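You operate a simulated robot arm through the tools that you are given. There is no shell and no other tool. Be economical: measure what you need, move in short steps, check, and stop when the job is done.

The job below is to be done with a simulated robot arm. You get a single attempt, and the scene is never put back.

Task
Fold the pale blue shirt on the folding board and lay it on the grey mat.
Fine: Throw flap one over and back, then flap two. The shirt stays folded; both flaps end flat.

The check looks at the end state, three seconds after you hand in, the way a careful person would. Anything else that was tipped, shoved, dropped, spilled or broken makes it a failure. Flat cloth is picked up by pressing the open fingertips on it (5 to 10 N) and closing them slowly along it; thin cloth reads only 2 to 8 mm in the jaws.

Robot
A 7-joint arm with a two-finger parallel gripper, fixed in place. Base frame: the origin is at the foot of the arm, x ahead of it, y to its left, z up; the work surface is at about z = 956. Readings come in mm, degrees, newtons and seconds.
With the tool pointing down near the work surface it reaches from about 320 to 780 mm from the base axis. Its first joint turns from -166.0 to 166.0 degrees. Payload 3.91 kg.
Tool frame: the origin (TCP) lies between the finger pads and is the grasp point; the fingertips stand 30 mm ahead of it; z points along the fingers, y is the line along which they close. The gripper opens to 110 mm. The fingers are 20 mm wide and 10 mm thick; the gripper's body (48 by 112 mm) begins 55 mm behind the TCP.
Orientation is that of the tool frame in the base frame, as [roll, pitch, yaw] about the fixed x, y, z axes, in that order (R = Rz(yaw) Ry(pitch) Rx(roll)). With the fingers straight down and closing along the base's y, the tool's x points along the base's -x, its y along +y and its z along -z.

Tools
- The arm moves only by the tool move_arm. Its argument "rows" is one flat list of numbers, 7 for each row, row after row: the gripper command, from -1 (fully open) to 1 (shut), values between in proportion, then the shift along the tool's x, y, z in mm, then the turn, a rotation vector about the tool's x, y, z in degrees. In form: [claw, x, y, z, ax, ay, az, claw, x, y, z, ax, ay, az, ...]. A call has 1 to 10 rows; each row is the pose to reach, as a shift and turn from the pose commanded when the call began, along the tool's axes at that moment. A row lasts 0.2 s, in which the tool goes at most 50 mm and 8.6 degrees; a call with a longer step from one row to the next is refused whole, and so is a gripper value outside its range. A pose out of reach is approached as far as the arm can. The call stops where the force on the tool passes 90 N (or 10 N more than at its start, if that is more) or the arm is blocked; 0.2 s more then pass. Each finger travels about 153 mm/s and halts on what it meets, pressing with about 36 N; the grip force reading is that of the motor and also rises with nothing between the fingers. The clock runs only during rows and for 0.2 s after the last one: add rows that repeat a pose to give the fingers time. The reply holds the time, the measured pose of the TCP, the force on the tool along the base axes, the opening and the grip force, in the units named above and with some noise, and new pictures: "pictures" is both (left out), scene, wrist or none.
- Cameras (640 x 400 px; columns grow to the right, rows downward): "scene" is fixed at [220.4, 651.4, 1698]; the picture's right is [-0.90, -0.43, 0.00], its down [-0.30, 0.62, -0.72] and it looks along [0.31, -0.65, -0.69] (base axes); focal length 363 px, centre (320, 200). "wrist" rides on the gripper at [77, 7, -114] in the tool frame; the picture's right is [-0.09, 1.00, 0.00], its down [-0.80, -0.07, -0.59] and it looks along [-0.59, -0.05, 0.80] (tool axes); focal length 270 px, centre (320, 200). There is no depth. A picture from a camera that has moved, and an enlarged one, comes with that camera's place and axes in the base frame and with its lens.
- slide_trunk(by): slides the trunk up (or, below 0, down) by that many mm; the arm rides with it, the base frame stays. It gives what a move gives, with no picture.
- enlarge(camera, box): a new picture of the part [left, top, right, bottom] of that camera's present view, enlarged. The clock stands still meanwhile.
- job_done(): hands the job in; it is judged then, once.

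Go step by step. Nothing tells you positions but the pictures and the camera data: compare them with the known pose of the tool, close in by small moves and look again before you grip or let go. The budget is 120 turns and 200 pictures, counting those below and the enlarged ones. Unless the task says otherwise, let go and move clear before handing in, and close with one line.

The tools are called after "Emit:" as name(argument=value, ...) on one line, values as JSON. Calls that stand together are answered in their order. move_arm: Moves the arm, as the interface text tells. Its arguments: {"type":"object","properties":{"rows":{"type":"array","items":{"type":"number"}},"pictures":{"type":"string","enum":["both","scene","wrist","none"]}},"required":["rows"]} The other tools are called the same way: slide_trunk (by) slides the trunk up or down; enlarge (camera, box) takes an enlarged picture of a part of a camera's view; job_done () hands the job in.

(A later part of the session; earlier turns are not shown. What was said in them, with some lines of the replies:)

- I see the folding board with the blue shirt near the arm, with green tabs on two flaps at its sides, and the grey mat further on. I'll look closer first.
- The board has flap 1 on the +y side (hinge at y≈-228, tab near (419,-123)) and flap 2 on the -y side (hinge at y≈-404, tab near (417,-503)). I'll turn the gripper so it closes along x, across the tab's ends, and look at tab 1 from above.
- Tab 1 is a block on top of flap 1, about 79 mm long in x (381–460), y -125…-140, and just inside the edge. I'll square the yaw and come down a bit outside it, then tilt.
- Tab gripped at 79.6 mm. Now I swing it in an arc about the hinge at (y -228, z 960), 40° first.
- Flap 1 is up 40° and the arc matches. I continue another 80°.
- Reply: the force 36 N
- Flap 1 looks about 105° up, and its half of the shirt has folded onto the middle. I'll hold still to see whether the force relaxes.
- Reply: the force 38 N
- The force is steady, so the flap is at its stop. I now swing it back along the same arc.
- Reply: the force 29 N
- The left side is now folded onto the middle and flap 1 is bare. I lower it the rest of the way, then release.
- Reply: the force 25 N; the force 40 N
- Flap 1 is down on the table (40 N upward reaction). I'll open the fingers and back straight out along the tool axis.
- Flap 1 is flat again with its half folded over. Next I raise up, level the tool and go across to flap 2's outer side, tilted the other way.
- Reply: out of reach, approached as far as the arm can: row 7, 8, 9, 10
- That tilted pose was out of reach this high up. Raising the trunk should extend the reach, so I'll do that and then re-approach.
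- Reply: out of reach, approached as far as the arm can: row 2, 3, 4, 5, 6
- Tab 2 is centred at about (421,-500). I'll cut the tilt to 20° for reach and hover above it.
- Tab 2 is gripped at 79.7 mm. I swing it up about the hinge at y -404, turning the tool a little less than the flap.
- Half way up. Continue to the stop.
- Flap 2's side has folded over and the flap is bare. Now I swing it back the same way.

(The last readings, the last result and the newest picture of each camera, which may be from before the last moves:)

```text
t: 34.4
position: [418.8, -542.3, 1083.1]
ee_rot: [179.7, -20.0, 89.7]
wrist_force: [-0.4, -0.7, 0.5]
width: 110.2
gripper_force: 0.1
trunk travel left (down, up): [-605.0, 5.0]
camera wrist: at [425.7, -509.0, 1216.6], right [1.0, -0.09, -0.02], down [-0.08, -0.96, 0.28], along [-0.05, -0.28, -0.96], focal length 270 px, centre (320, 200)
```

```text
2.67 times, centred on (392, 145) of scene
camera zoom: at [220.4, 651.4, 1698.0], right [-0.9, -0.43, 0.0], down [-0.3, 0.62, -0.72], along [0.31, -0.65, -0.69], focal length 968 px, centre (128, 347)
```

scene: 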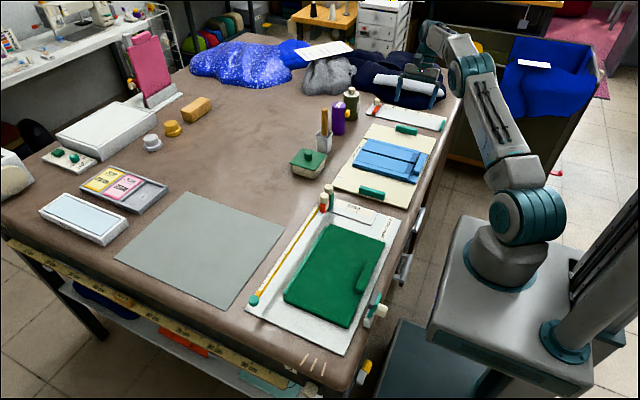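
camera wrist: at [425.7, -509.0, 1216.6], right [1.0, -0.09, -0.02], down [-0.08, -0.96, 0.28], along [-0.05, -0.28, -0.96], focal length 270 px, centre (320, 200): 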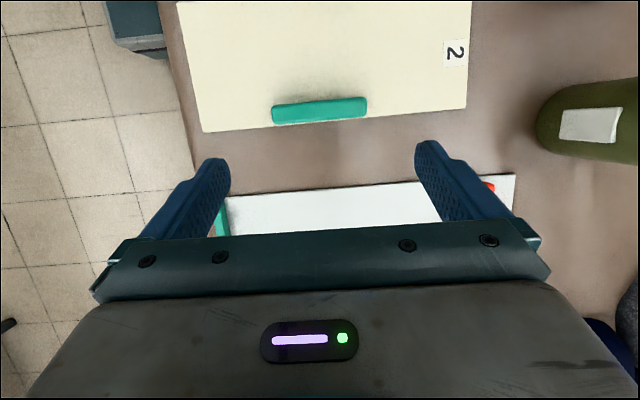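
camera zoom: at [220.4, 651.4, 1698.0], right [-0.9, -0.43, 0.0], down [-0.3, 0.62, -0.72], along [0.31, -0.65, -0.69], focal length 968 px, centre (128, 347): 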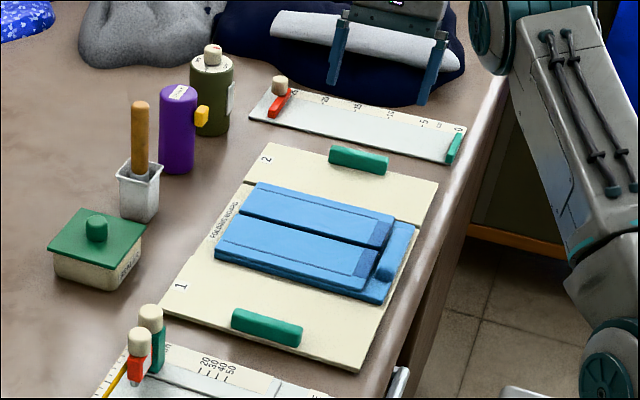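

The shirt is folded and both flaps are flat and bare. I now go over the hem ridge (near x≈320, y≈-316), levelled, to look at it.

Emit:
move_arm(rows=[-1, 41, -15, -3, 0, -4, 0, -1, 82, -30, -6, 0, -8, 0, -1, 123, -45, -9, 0, -12, 0, -1, 164, -60, -12, 0, -16, 0, -1, 205, -75, -14, 0, -20, 0, -1, 246.6, -90, -16.7, 0, -20, 0, -1, 246.6, -90, -16.7, 0, -20, 0], pictures="wrist")

Emit:
enlarge(camera="wrist", box=[140, 0, 500, 225])

Emit:
enlarge(camera="scene", box=[360, 120, 440, 200])

```text
t: 36.0
position: [330.0, -315.6, 1181.3]
ee_rot: [179.5, 0.0, 89.4]
wrist_force: [-1.3, -0.1, 0.7]
width: 110.0
gripper_force: 0.1
trunk travel left (down, up): [-605.0, 5.0]
camera wrist: at [338.3, -238.8, 1295.7], right [1.0, -0.1, 0.01], down [-0.08, -0.8, 0.59], along [-0.05, -0.59, -0.8], focal length 270 px, centre (320, 200)
```

wrist: 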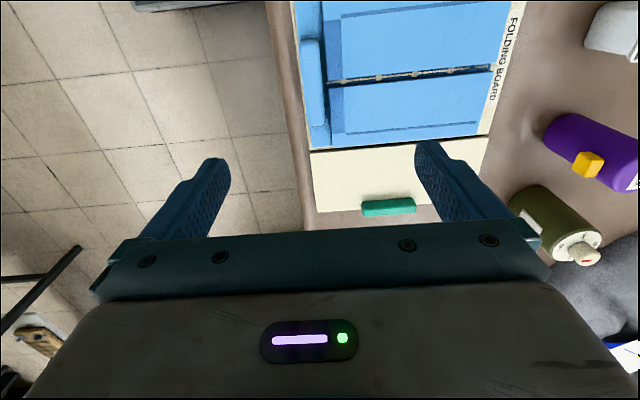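

```text
1.78 times, centred on (320, 112) of wrist
camera zoom: at [338.3, -238.8, 1295.7], right [1.0, -0.1, 0.01], down [-0.08, -0.8, 0.59], along [-0.05, -0.59, -0.8], focal length 480 px, centre (320, 356)
```

zoom: 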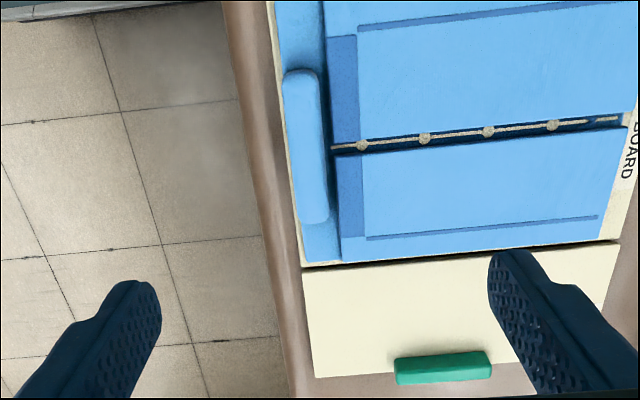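

```text
5.00 times, centred on (400, 160) of scene
camera zoom: at [220.4, 651.4, 1698.0], right [-0.9, -0.43, 0.0], down [-0.3, 0.62, -0.72], along [0.31, -0.65, -0.69], focal length 1814 px, centre (-80, 400)
```

zoom: 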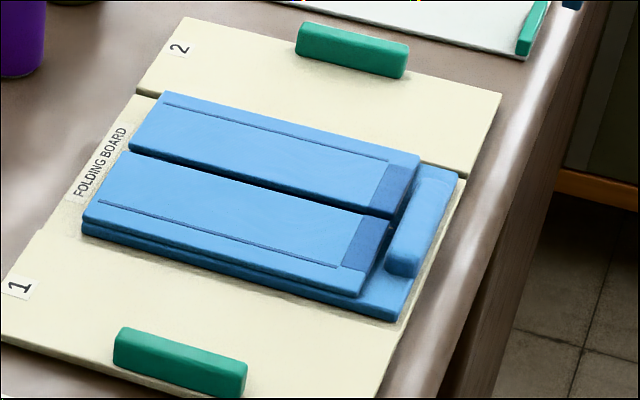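

The ridge is about 88 mm long in y and 23 mm wide in x, but the gap to the folded panels looks narrow. I want a closer look along it.

Emit:
move_arm(rows=[-1, 35, 0, 25, 0, 0, 0, -1, 70, 0, 50, 0, 0, 0, -1, 100, 0, 75, 0, 0, 0, -1, 100, 0, 75, 0, 0, 0], pictures="none")

Emit:
enlarge(camera="wrist", box=[230, 60, 430, 220])

```text
t: 37.0
position: [333.5, -214.9, 1106.9]
ee_rot: [179.5, 0.0, 89.5]
wrist_force: [0.3, 0.5, 0.0]
width: 110.1
gripper_force: 0.1
trunk travel left (down, up): [-605.0, 5.0]
```

```text
2.50 times, centred on (330, 140) of wrist
camera zoom: at [340.0, -138.5, 1220.3], right [1.0, -0.1, 0.01], down [-0.08, -0.8, 0.59], along [-0.05, -0.59, -0.8], focal length 676 px, centre (295, 350)
```

zoom: 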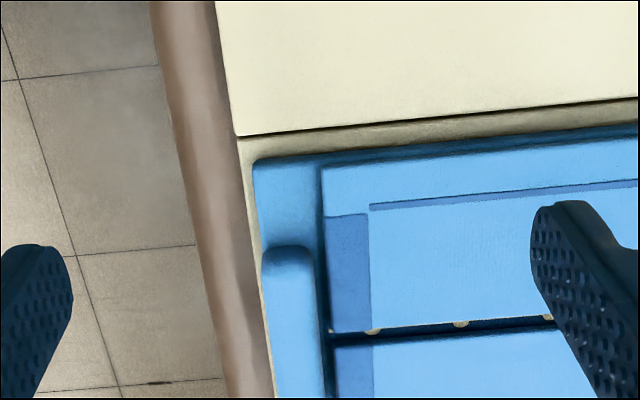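

Gap to the panels is only about 5 mm, so I'll grip the ridge by its two ends instead (closing along y, ~88 mm). I turn the gripper back to close along y, above the ridge at (326,-312).

Emit:
move_arm(rows=[-1, -10, -1, 0, 0, 0, -8.5, -1, -20, -1, 0, 0, 0, -17, -1, -30, -2, 0, 0, 0, -25.5, -1, -40, -3, 0, 0, 0, -34, -1, -50, -4, 0, 0, 0, -42.5, -1, -60, -5, 0, 0, 0, -51, -1, -70, -6, 0, 0, 0, -59.5, -1, -80, -7, 0, 0, 0, -68, -1, -90, -7, 0, 0, 0, -76.5, -1, -97, -7.5, 0, 0, 0, -85], pictures="none")

Emit:
move_arm(rows=[-1, 0, 0, 5, 0, 0, -4.5, -1, 0, 0, 10, 0, 0, -4.5, -1, 0, 0, 10, 0, 0, -4.5], pictures="wrist")

Emit:
enlarge(camera="wrist", box=[180, 60, 460, 235])

```text
t: 39.2
position: [323.3, -311.6, 1106.5]
ee_rot: [179.9, 0.5, 174.7]
wrist_force: [0.0, -0.3, 0.2]
width: 109.7
gripper_force: 0.1
trunk travel left (down, up): [-605.0, 5.0]
```

```text
t: 40.0
position: [324.4, -312.8, 1096.7]
ee_rot: [-180.0, 0.5, 179.1]
wrist_force: [-0.1, -1.1, 1.0]
width: 110.0
gripper_force: 0.0
trunk travel left (down, up): [-605.0, 5.0]
camera wrist: at [246.5, -304.6, 1210.4], right [0.1, 0.99, 0.0], down [0.79, -0.08, 0.6], along [0.6, -0.06, -0.8], focal length 270 px, centre (320, 200)
```

wrist: 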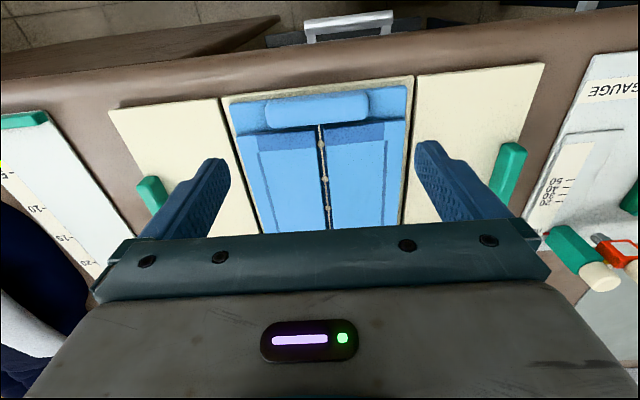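

```text
2.29 times, centred on (320, 148) of wrist
camera zoom: at [246.5, -304.6, 1210.4], right [0.1, 0.99, 0.0], down [0.79, -0.08, 0.6], along [0.6, -0.06, -0.8], focal length 618 px, centre (320, 320)
```

zoom: 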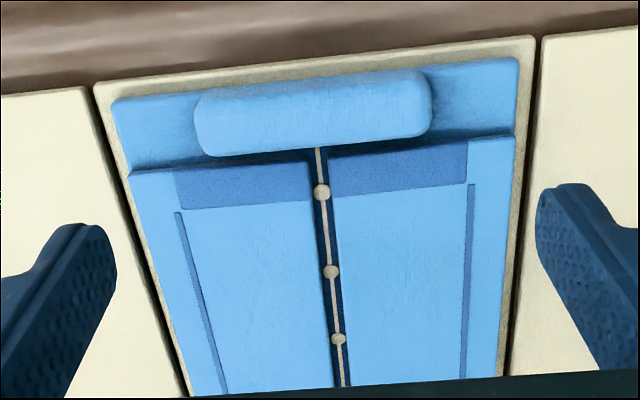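

Emit:
move_arm(rows=[-1, -0.6, -0.5, 40, 0, 0, -0.9, -1, -0.6, -0.9, 80, 0, 0, -0.9, -1, -0.6, -0.9, 88, 0, 0, -0.9, -1, -0.6, -0.9, 88, 0, 0, -0.9], pictures="wrist")

Emit:
enlarge(camera="wrist", box=[180, 60, 460, 235])

Emit:
enlarge(camera="scene", box=[360, 120, 440, 200])

```text
t: 41.0
position: [324.7, -313.3, 1009.1]
ee_rot: [180.0, 0.5, 180.0]
wrist_force: [0.5, -0.1, 0.3]
width: 110.1
gripper_force: 0.1
trunk travel left (down, up): [-605.0, 5.0]
camera wrist: at [247.8, -306.9, 1122.3], right [0.09, 1.0, 0.0], down [0.8, -0.07, 0.6], along [0.6, -0.05, -0.8], focal length 270 px, centre (320, 200)
```

wrist: 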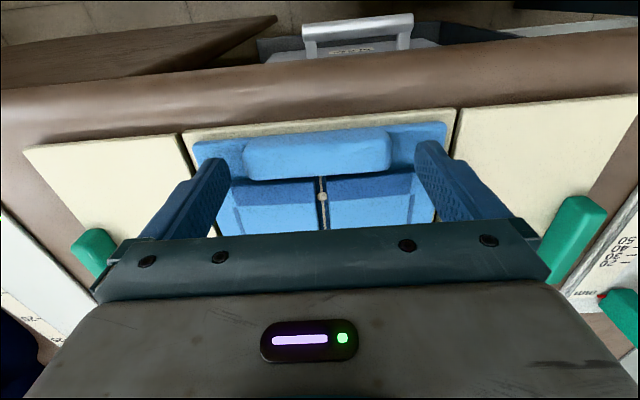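

```text
2.29 times, centred on (320, 148) of wrist
camera zoom: at [247.8, -306.9, 1122.3], right [0.09, 1.0, 0.0], down [0.8, -0.07, 0.6], along [0.6, -0.05, -0.8], focal length 618 px, centre (320, 320)
```

zoom: 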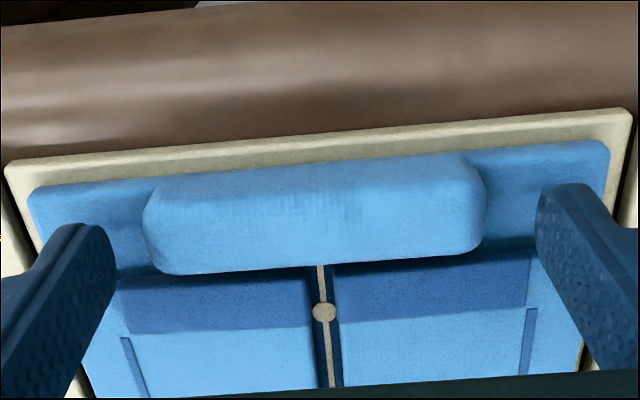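

```text
5.00 times, centred on (400, 160) of scene
camera zoom: at [220.4, 651.4, 1698.0], right [-0.9, -0.43, 0.0], down [-0.3, 0.62, -0.72], along [0.31, -0.65, -0.69], focal length 1814 px, centre (-80, 400)
```

zoom: 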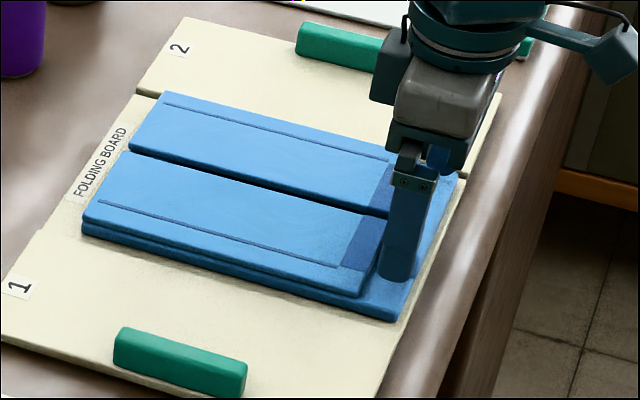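

Fingers straddle the ridge's ends on the bare hem strip. I lower gently for contact.

Emit:
move_arm(rows=[-1, 0, 0, 3, 0, 0, 0, -1, 0, 0, 6, 0, 0, 0, -1, 0, 0, 6, 0, 0, 0], pictures="none")

```text
t: 41.8
position: [325.7, -312.0, 1003.6]
ee_rot: [180.0, 0.5, 179.9]
wrist_force: [0.4, 0.1, -0.6]
width: 109.8
gripper_force: 0.0
trunk travel left (down, up): [-605.0, 5.0]
```

Emit:
move_arm(rows=[-1, 0, 0, 2, 0, 0, 0, -1, 0, 0, 4, 0, 0, 0, -1, 0, 0, 4, 0, 0, 0], pictures="none")

```text
t: 42.6
position: [326.0, -313.3, 998.6]
ee_rot: [180.0, 0.5, 179.9]
wrist_force: [0.4, 0.2, -0.3]
width: 110.0
gripper_force: 0.0
trunk travel left (down, up): [-605.0, 5.0]
```

Emit:
move_arm(rows=[-1, 0, 0, 1.5, 0, 0, 0, -0.7, 0, 0, 1.5, 0, 0, 0, -0.5, 0, 0, 1.5, 0, 0, 0, -0.3, 0, 0, 1.5, 0, 0, 0, 0, 0, 0, 1.5, 0, 0, 0, 0.4, 0, 0, 1.5, 0, 0, 0, 0.4, 0, 0, 1.5, 0, 0, 0], pictures="wrist")

Emit:
enlarge(camera="wrist", box=[180, 60, 460, 235])

```text
t: 44.2
position: [325.2, -313.9, 997.8]
ee_rot: [-179.9, 0.6, 180.0]
wrist_force: [0.9, -3.3, 8.9]
width: 89.7
gripper_force: 35.6
trunk travel left (down, up): [-605.0, 5.0]
camera wrist: at [247.7, -306.7, 1111.3], right [0.09, 1.0, 0.0], down [0.8, -0.07, 0.6], along [0.6, -0.05, -0.8], focal length 270 px, centre (320, 200)
```

wrist: 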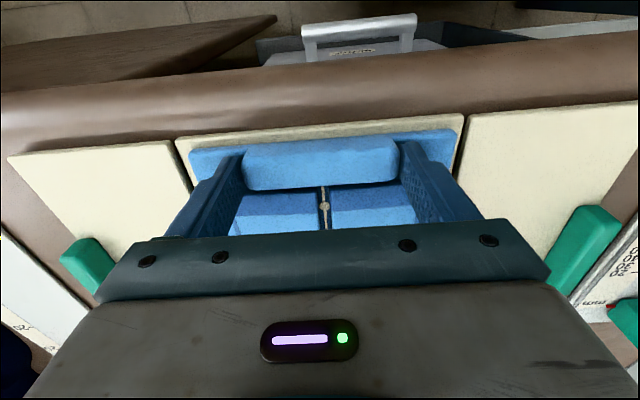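

```text
2.29 times, centred on (320, 148) of wrist
camera zoom: at [247.7, -306.7, 1111.3], right [0.09, 1.0, 0.0], down [0.8, -0.07, 0.6], along [0.6, -0.05, -0.8], focal length 618 px, centre (320, 320)
```

zoom: 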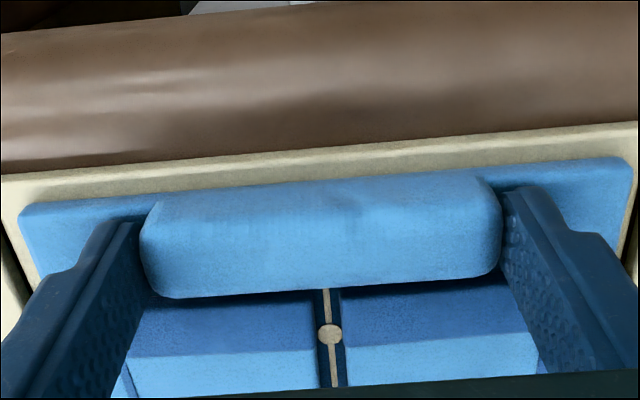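

The ridge is gripped at 89.7 mm. A short test lift.

Emit:
move_arm(rows=[0.4, 0, 0, -5, 0, 0, 0, 0.4, 0, 0, -12, 0, 0, 0, 0.4, 0, 0, -22, 0, 0, 0, 0.4, 0, 0, -32, 0, 0, 0, 0.4, 0, 0, -40, 0, 0, 0], pictures="both")

Emit:
enlarge(camera="scene", box=[330, 90, 450, 210])

```text
t: 45.4
position: [324.4, -314.3, 1038.4]
ee_rot: [180.0, 0.5, 180.0]
wrist_force: [1.3, -0.9, -1.9]
width: 89.3
gripper_force: 35.8
trunk travel left (down, up): [-605.0, 5.0]
camera wrist: at [247.4, -306.8, 1151.7], right [0.09, 1.0, 0.0], down [0.8, -0.07, 0.6], along [0.6, -0.05, -0.8], focal length 270 px, centre (320, 200)
```

scene: 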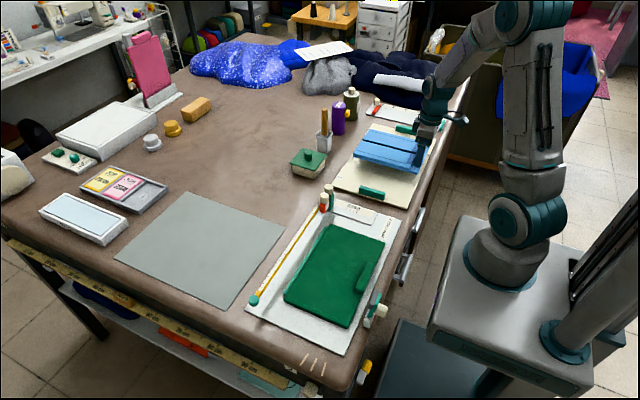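
wrist: 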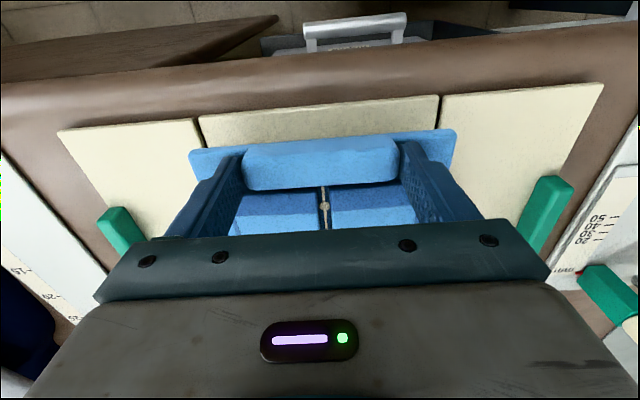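

```text
3.33 times, centred on (390, 150) of scene
camera zoom: at [220.4, 651.4, 1698.0], right [-0.9, -0.43, 0.0], down [-0.3, 0.62, -0.72], along [0.31, -0.65, -0.69], focal length 1210 px, centre (87, 367)
```

zoom: 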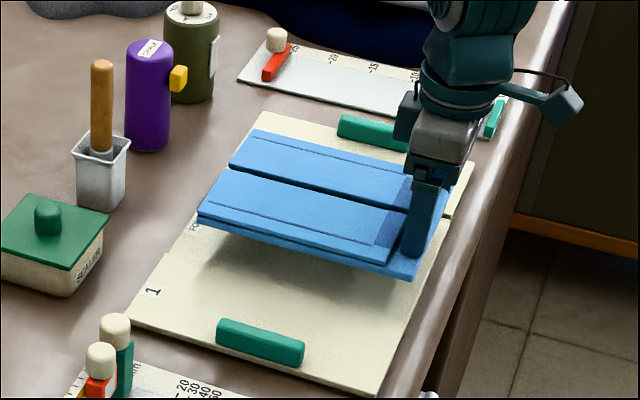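

The shirt lifts level and stays folded. I raise it to clear everything and carry it diagonally toward the mat.

Emit:
move_arm(rows=[0.4, 0, 0, -25, 0, 0, 0, 0.4, 0, 0, -55, 0, 0, 0, 0.4, 0, 0, -85, 0, 0, 0, 0.4, 0, 0, -115, 0, 0, 0, 0.4, -10, 17, -125, 0, 0, 0, 0.4, -26, 44, -125, 0, 0, 0, 0.4, -43, 72, -125, 0, 0, 0, 0.4, -59, 99, -125, 0, 0, 0, 0.4, -76, 127, -125, 0, 0, 0, 0.4, -90, 150, -125, 0, 0, 0], pictures="scene")

```text
t: 47.6
position: [415.0, -161.2, 1162.8]
ee_rot: [180.0, 0.6, -179.9]
wrist_force: [-0.1, -0.8, -1.0]
width: 89.3
gripper_force: 35.9
trunk travel left (down, up): [-605.0, 5.0]
```

scene: 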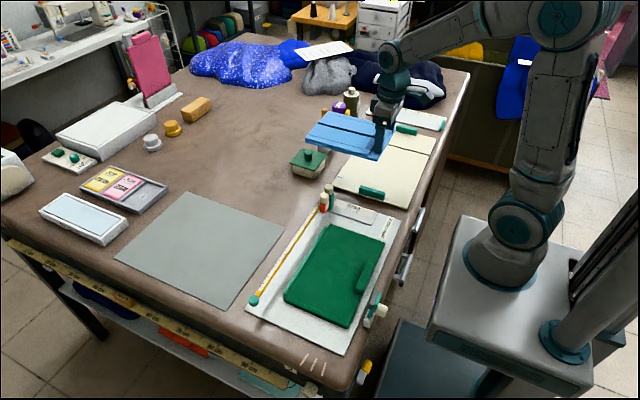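

Emit:
move_arm(rows=[0.4, -10, 15, 0, 0, 0, 0, 0.4, -27, 44, 0, 0, 0, 0, 0.4, -46, 76, 0, 0, 0, 0, 0.4, -65, 108, 0, 0, 0, 0, 0.4, -84, 140, 0, 0, 0, 0, 0.4, -103, 172, 0, 0, 0, 0, 0.4, -122, 204, 0, 0, 0, 0, 0.4, -141, 236, 0, 0, 0, 0, 0.4, -160, 266, 0, 0, 0, 0, 0.4, -175, 290, 0, 0, 0, 0], pictures="scene")

```text
t: 49.8
position: [589.7, 126.6, 1163.0]
ee_rot: [-179.9, 0.5, 179.9]
wrist_force: [0.0, 0.6, -1.3]
width: 89.4
gripper_force: 35.8
trunk travel left (down, up): [-605.0, 5.0]
```

scene: 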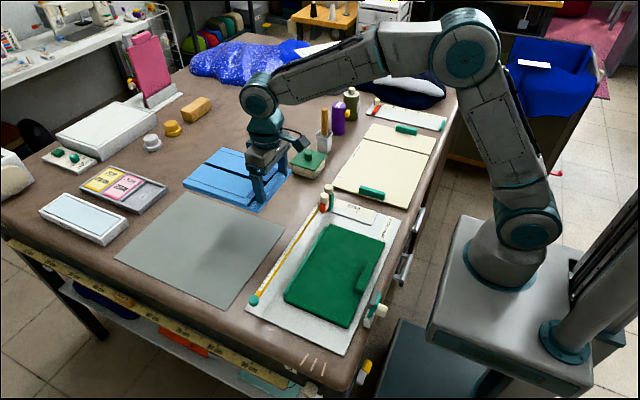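

Emit:
move_arm(rows=[0.4, -10, 17, 0, 0, 0, 0, 0.4, -25, 43, 0, 0, 0, 0, 0.4, -43, 73, 0, 0, 0, 0, 0.4, -58, 98, 10, 0, 0, 0, 0.4, -62, 104, 30, 0, 0, 0, 0.4, -62, 104, 55, 0, 0, 0, 0.4, -62, 104, 80, 0, 0, 0, 0.4, -62, 104, 100, 0, 0, 0, 0.4, -62, 104, 100, 0, 0, 0], pictures="both")

Emit:
enlarge(camera="scene", box=[100, 160, 300, 320])

```text
t: 51.8
position: [651.5, 230.9, 1066.8]
ee_rot: [-180.0, 0.5, -180.0]
wrist_force: [-0.1, -0.3, -2.2]
width: 89.3
gripper_force: 36.1
trunk travel left (down, up): [-605.0, 5.0]
camera wrist: at [574.5, 236.7, 1179.1], right [0.09, 1.0, 0.0], down [0.8, -0.07, 0.6], along [0.6, -0.05, -0.8], focal length 270 px, centre (320, 200)
```

scene: 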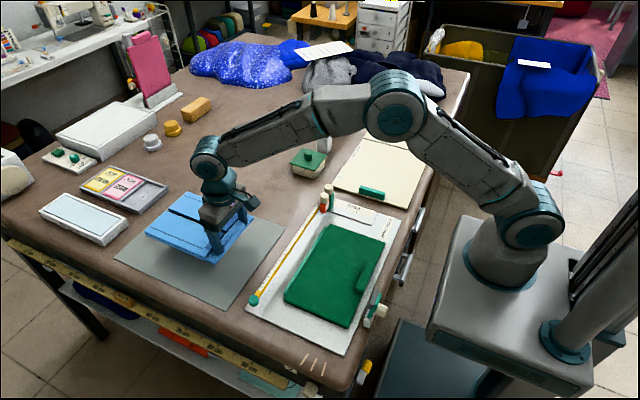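
wrist: 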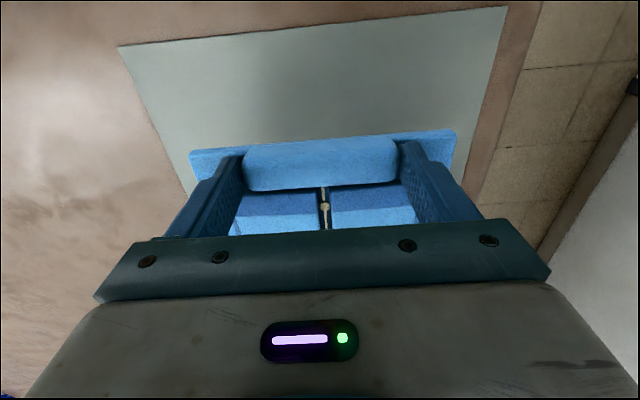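

```text
2.50 times, centred on (200, 240) of scene
camera zoom: at [220.4, 651.4, 1698.0], right [-0.9, -0.43, 0.0], down [-0.3, 0.62, -0.72], along [0.31, -0.65, -0.69], focal length 907 px, centre (620, 100)
```

zoom: 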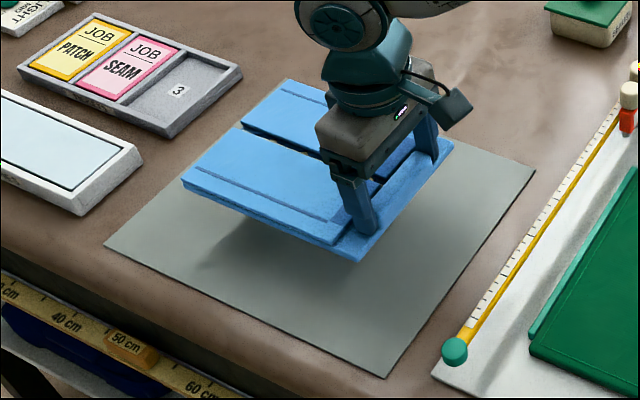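

The shirt hovers centred over the mat (x 591–935, y 89–361). I lower it.

Emit:
move_arm(rows=[0.4, 0, -2, 20, 0, 0, 0, 0.4, 0, -4, 40, 0, 0, 0, 0.4, 0, -4, 55, 0, 0, 0, 0.4, 0, -4, 64, 0, 0, 0, 0.4, 0, -4, 67, 0, 0, 0, 0.4, 0, -4, 67, 0, 0, 0], pictures="none")

Emit:
enlarge(camera="scene", box=[100, 160, 300, 320])

```text
t: 53.2
position: [651.7, 226.4, 998.6]
ee_rot: [179.9, 0.5, 180.0]
wrist_force: [0.3, 0.8, -1.7]
width: 89.2
gripper_force: 35.7
trunk travel left (down, up): [-605.0, 5.0]
```

```text
2.50 times, centred on (200, 240) of scene
camera zoom: at [220.4, 651.4, 1698.0], right [-0.9, -0.43, 0.0], down [-0.3, 0.62, -0.72], along [0.31, -0.65, -0.69], focal length 907 px, centre (620, 100)
```

zoom: 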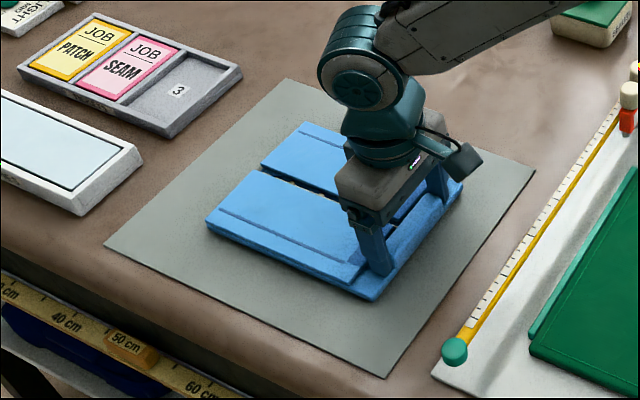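

Nearly touching. A few millimetres more until contact shows.

Emit:
move_arm(rows=[0.4, 0, 0, 1.5, 0, 0, 0, 0.4, 0, 0, 3, 0, 0, 0, 0.4, 0, 0, 4.5, 0, 0, 0, 0.4, 0, 0, 4.5, 0, 0, 0], pictures="none")

```text
t: 54.2
position: [652.9, 226.3, 993.3]
ee_rot: [180.0, 0.6, -180.0]
wrist_force: [0.4, -0.7, 0.1]
width: 89.2
gripper_force: 35.9
trunk travel left (down, up): [-605.0, 5.0]
```

Emit:
move_arm(rows=[0.4, 0, 0, 1, 0, 0, 0, 0.4, 0, 0, 2, 0, 0, 0, 0.4, 0, 0, 2, 0, 0, 0], pictures="none")

```text
t: 55.0
position: [654.0, 225.8, 993.3]
ee_rot: [180.0, 0.6, -180.0]
wrist_force: [3.7, 0.3, 10.5]
width: 89.1
gripper_force: 36.3
trunk travel left (down, up): [-605.0, 5.0]
```

Contact at about 10 N. I release, wait, and rise straight up.

Emit:
move_arm(rows=[0, 0, 0, 0, 0, 0, 0, -0.4, 0, 0, -0.5, 0, 0, 0, -0.8, 0, 0, -0.5, 0, 0, 0, -1, 0, 0, -0.5, 0, 0, 0, -1, 0, 0, -0.5, 0, 0, 0, -1, 0, 0, -12, 0, 0, 0, -1, 0, 0, -35, 0, 0, 0, -1, 0, 0, -75, 0, 0, 0, -1, 0, 0, -115, 0, 0, 0], pictures="both")

Emit:
enlarge(camera="scene", box=[100, 160, 300, 320])

Emit:
enlarge(camera="scene", box=[290, 80, 460, 240])

```text
t: 57.0
position: [650.7, 227.1, 1107.3]
ee_rot: [-180.0, 0.5, -180.0]
wrist_force: [0.3, -0.5, -0.2]
width: 109.8
gripper_force: 0.0
trunk travel left (down, up): [-605.0, 5.0]
camera wrist: at [573.3, 233.5, 1220.5], right [0.09, 1.0, 0.0], down [0.8, -0.07, 0.6], along [0.6, -0.05, -0.8], focal length 270 px, centre (320, 200)
```

scene: 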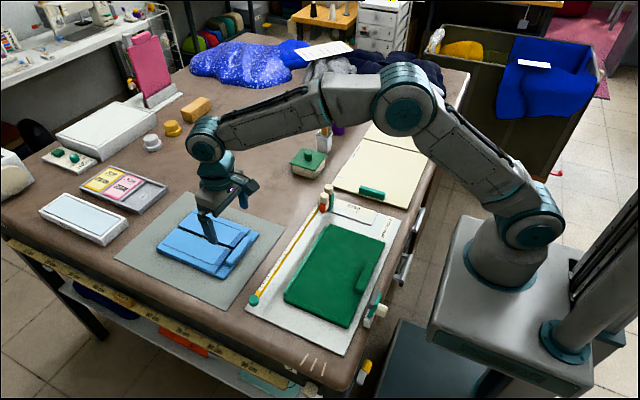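
wrist: 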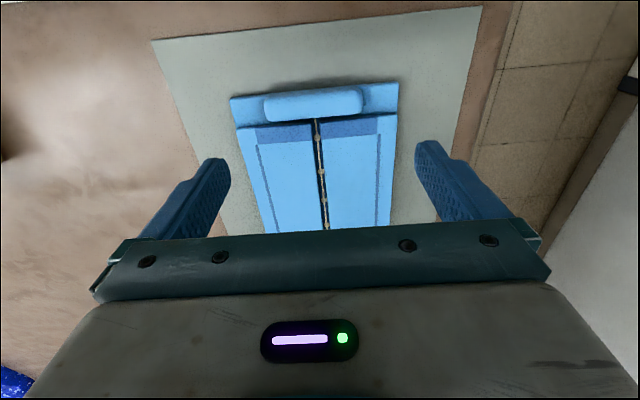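

```text
2.50 times, centred on (200, 240) of scene
camera zoom: at [220.4, 651.4, 1698.0], right [-0.9, -0.43, 0.0], down [-0.3, 0.62, -0.72], along [0.31, -0.65, -0.69], focal length 907 px, centre (620, 100)
```

zoom: 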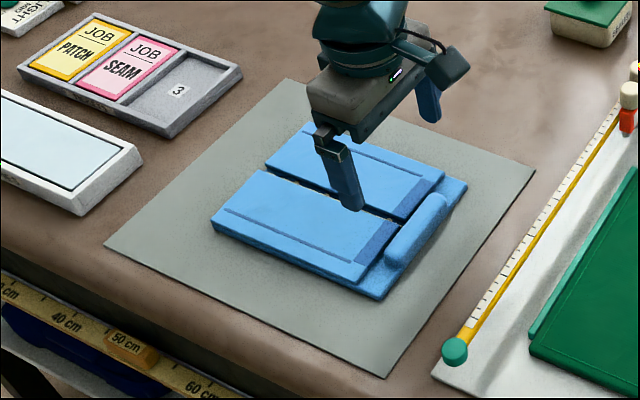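

```text
2.50 times, centred on (375, 160) of scene
camera zoom: at [220.4, 651.4, 1698.0], right [-0.9, -0.43, 0.0], down [-0.3, 0.62, -0.72], along [0.31, -0.65, -0.69], focal length 907 px, centre (182, 300)
```

zoom: 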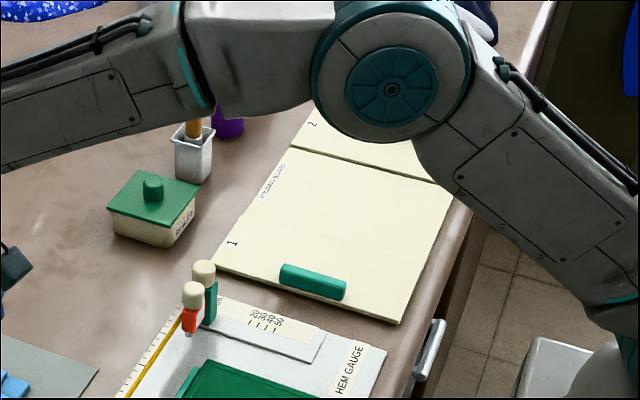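

The shirt lies folded in the middle of the mat, flap 1 is flat, and flap 2, now mostly hidden behind the arm, was flat after I released it. The gripper is open and clear, so I hand in.

Emit:
job_done()

```text
The job is handed in.
```

The pale blue shirt was folded flap one first, then flap two, and lies folded on the grey mat. Both flaps were swung back flat, and nothing else was disturbed as far as the pictures show.
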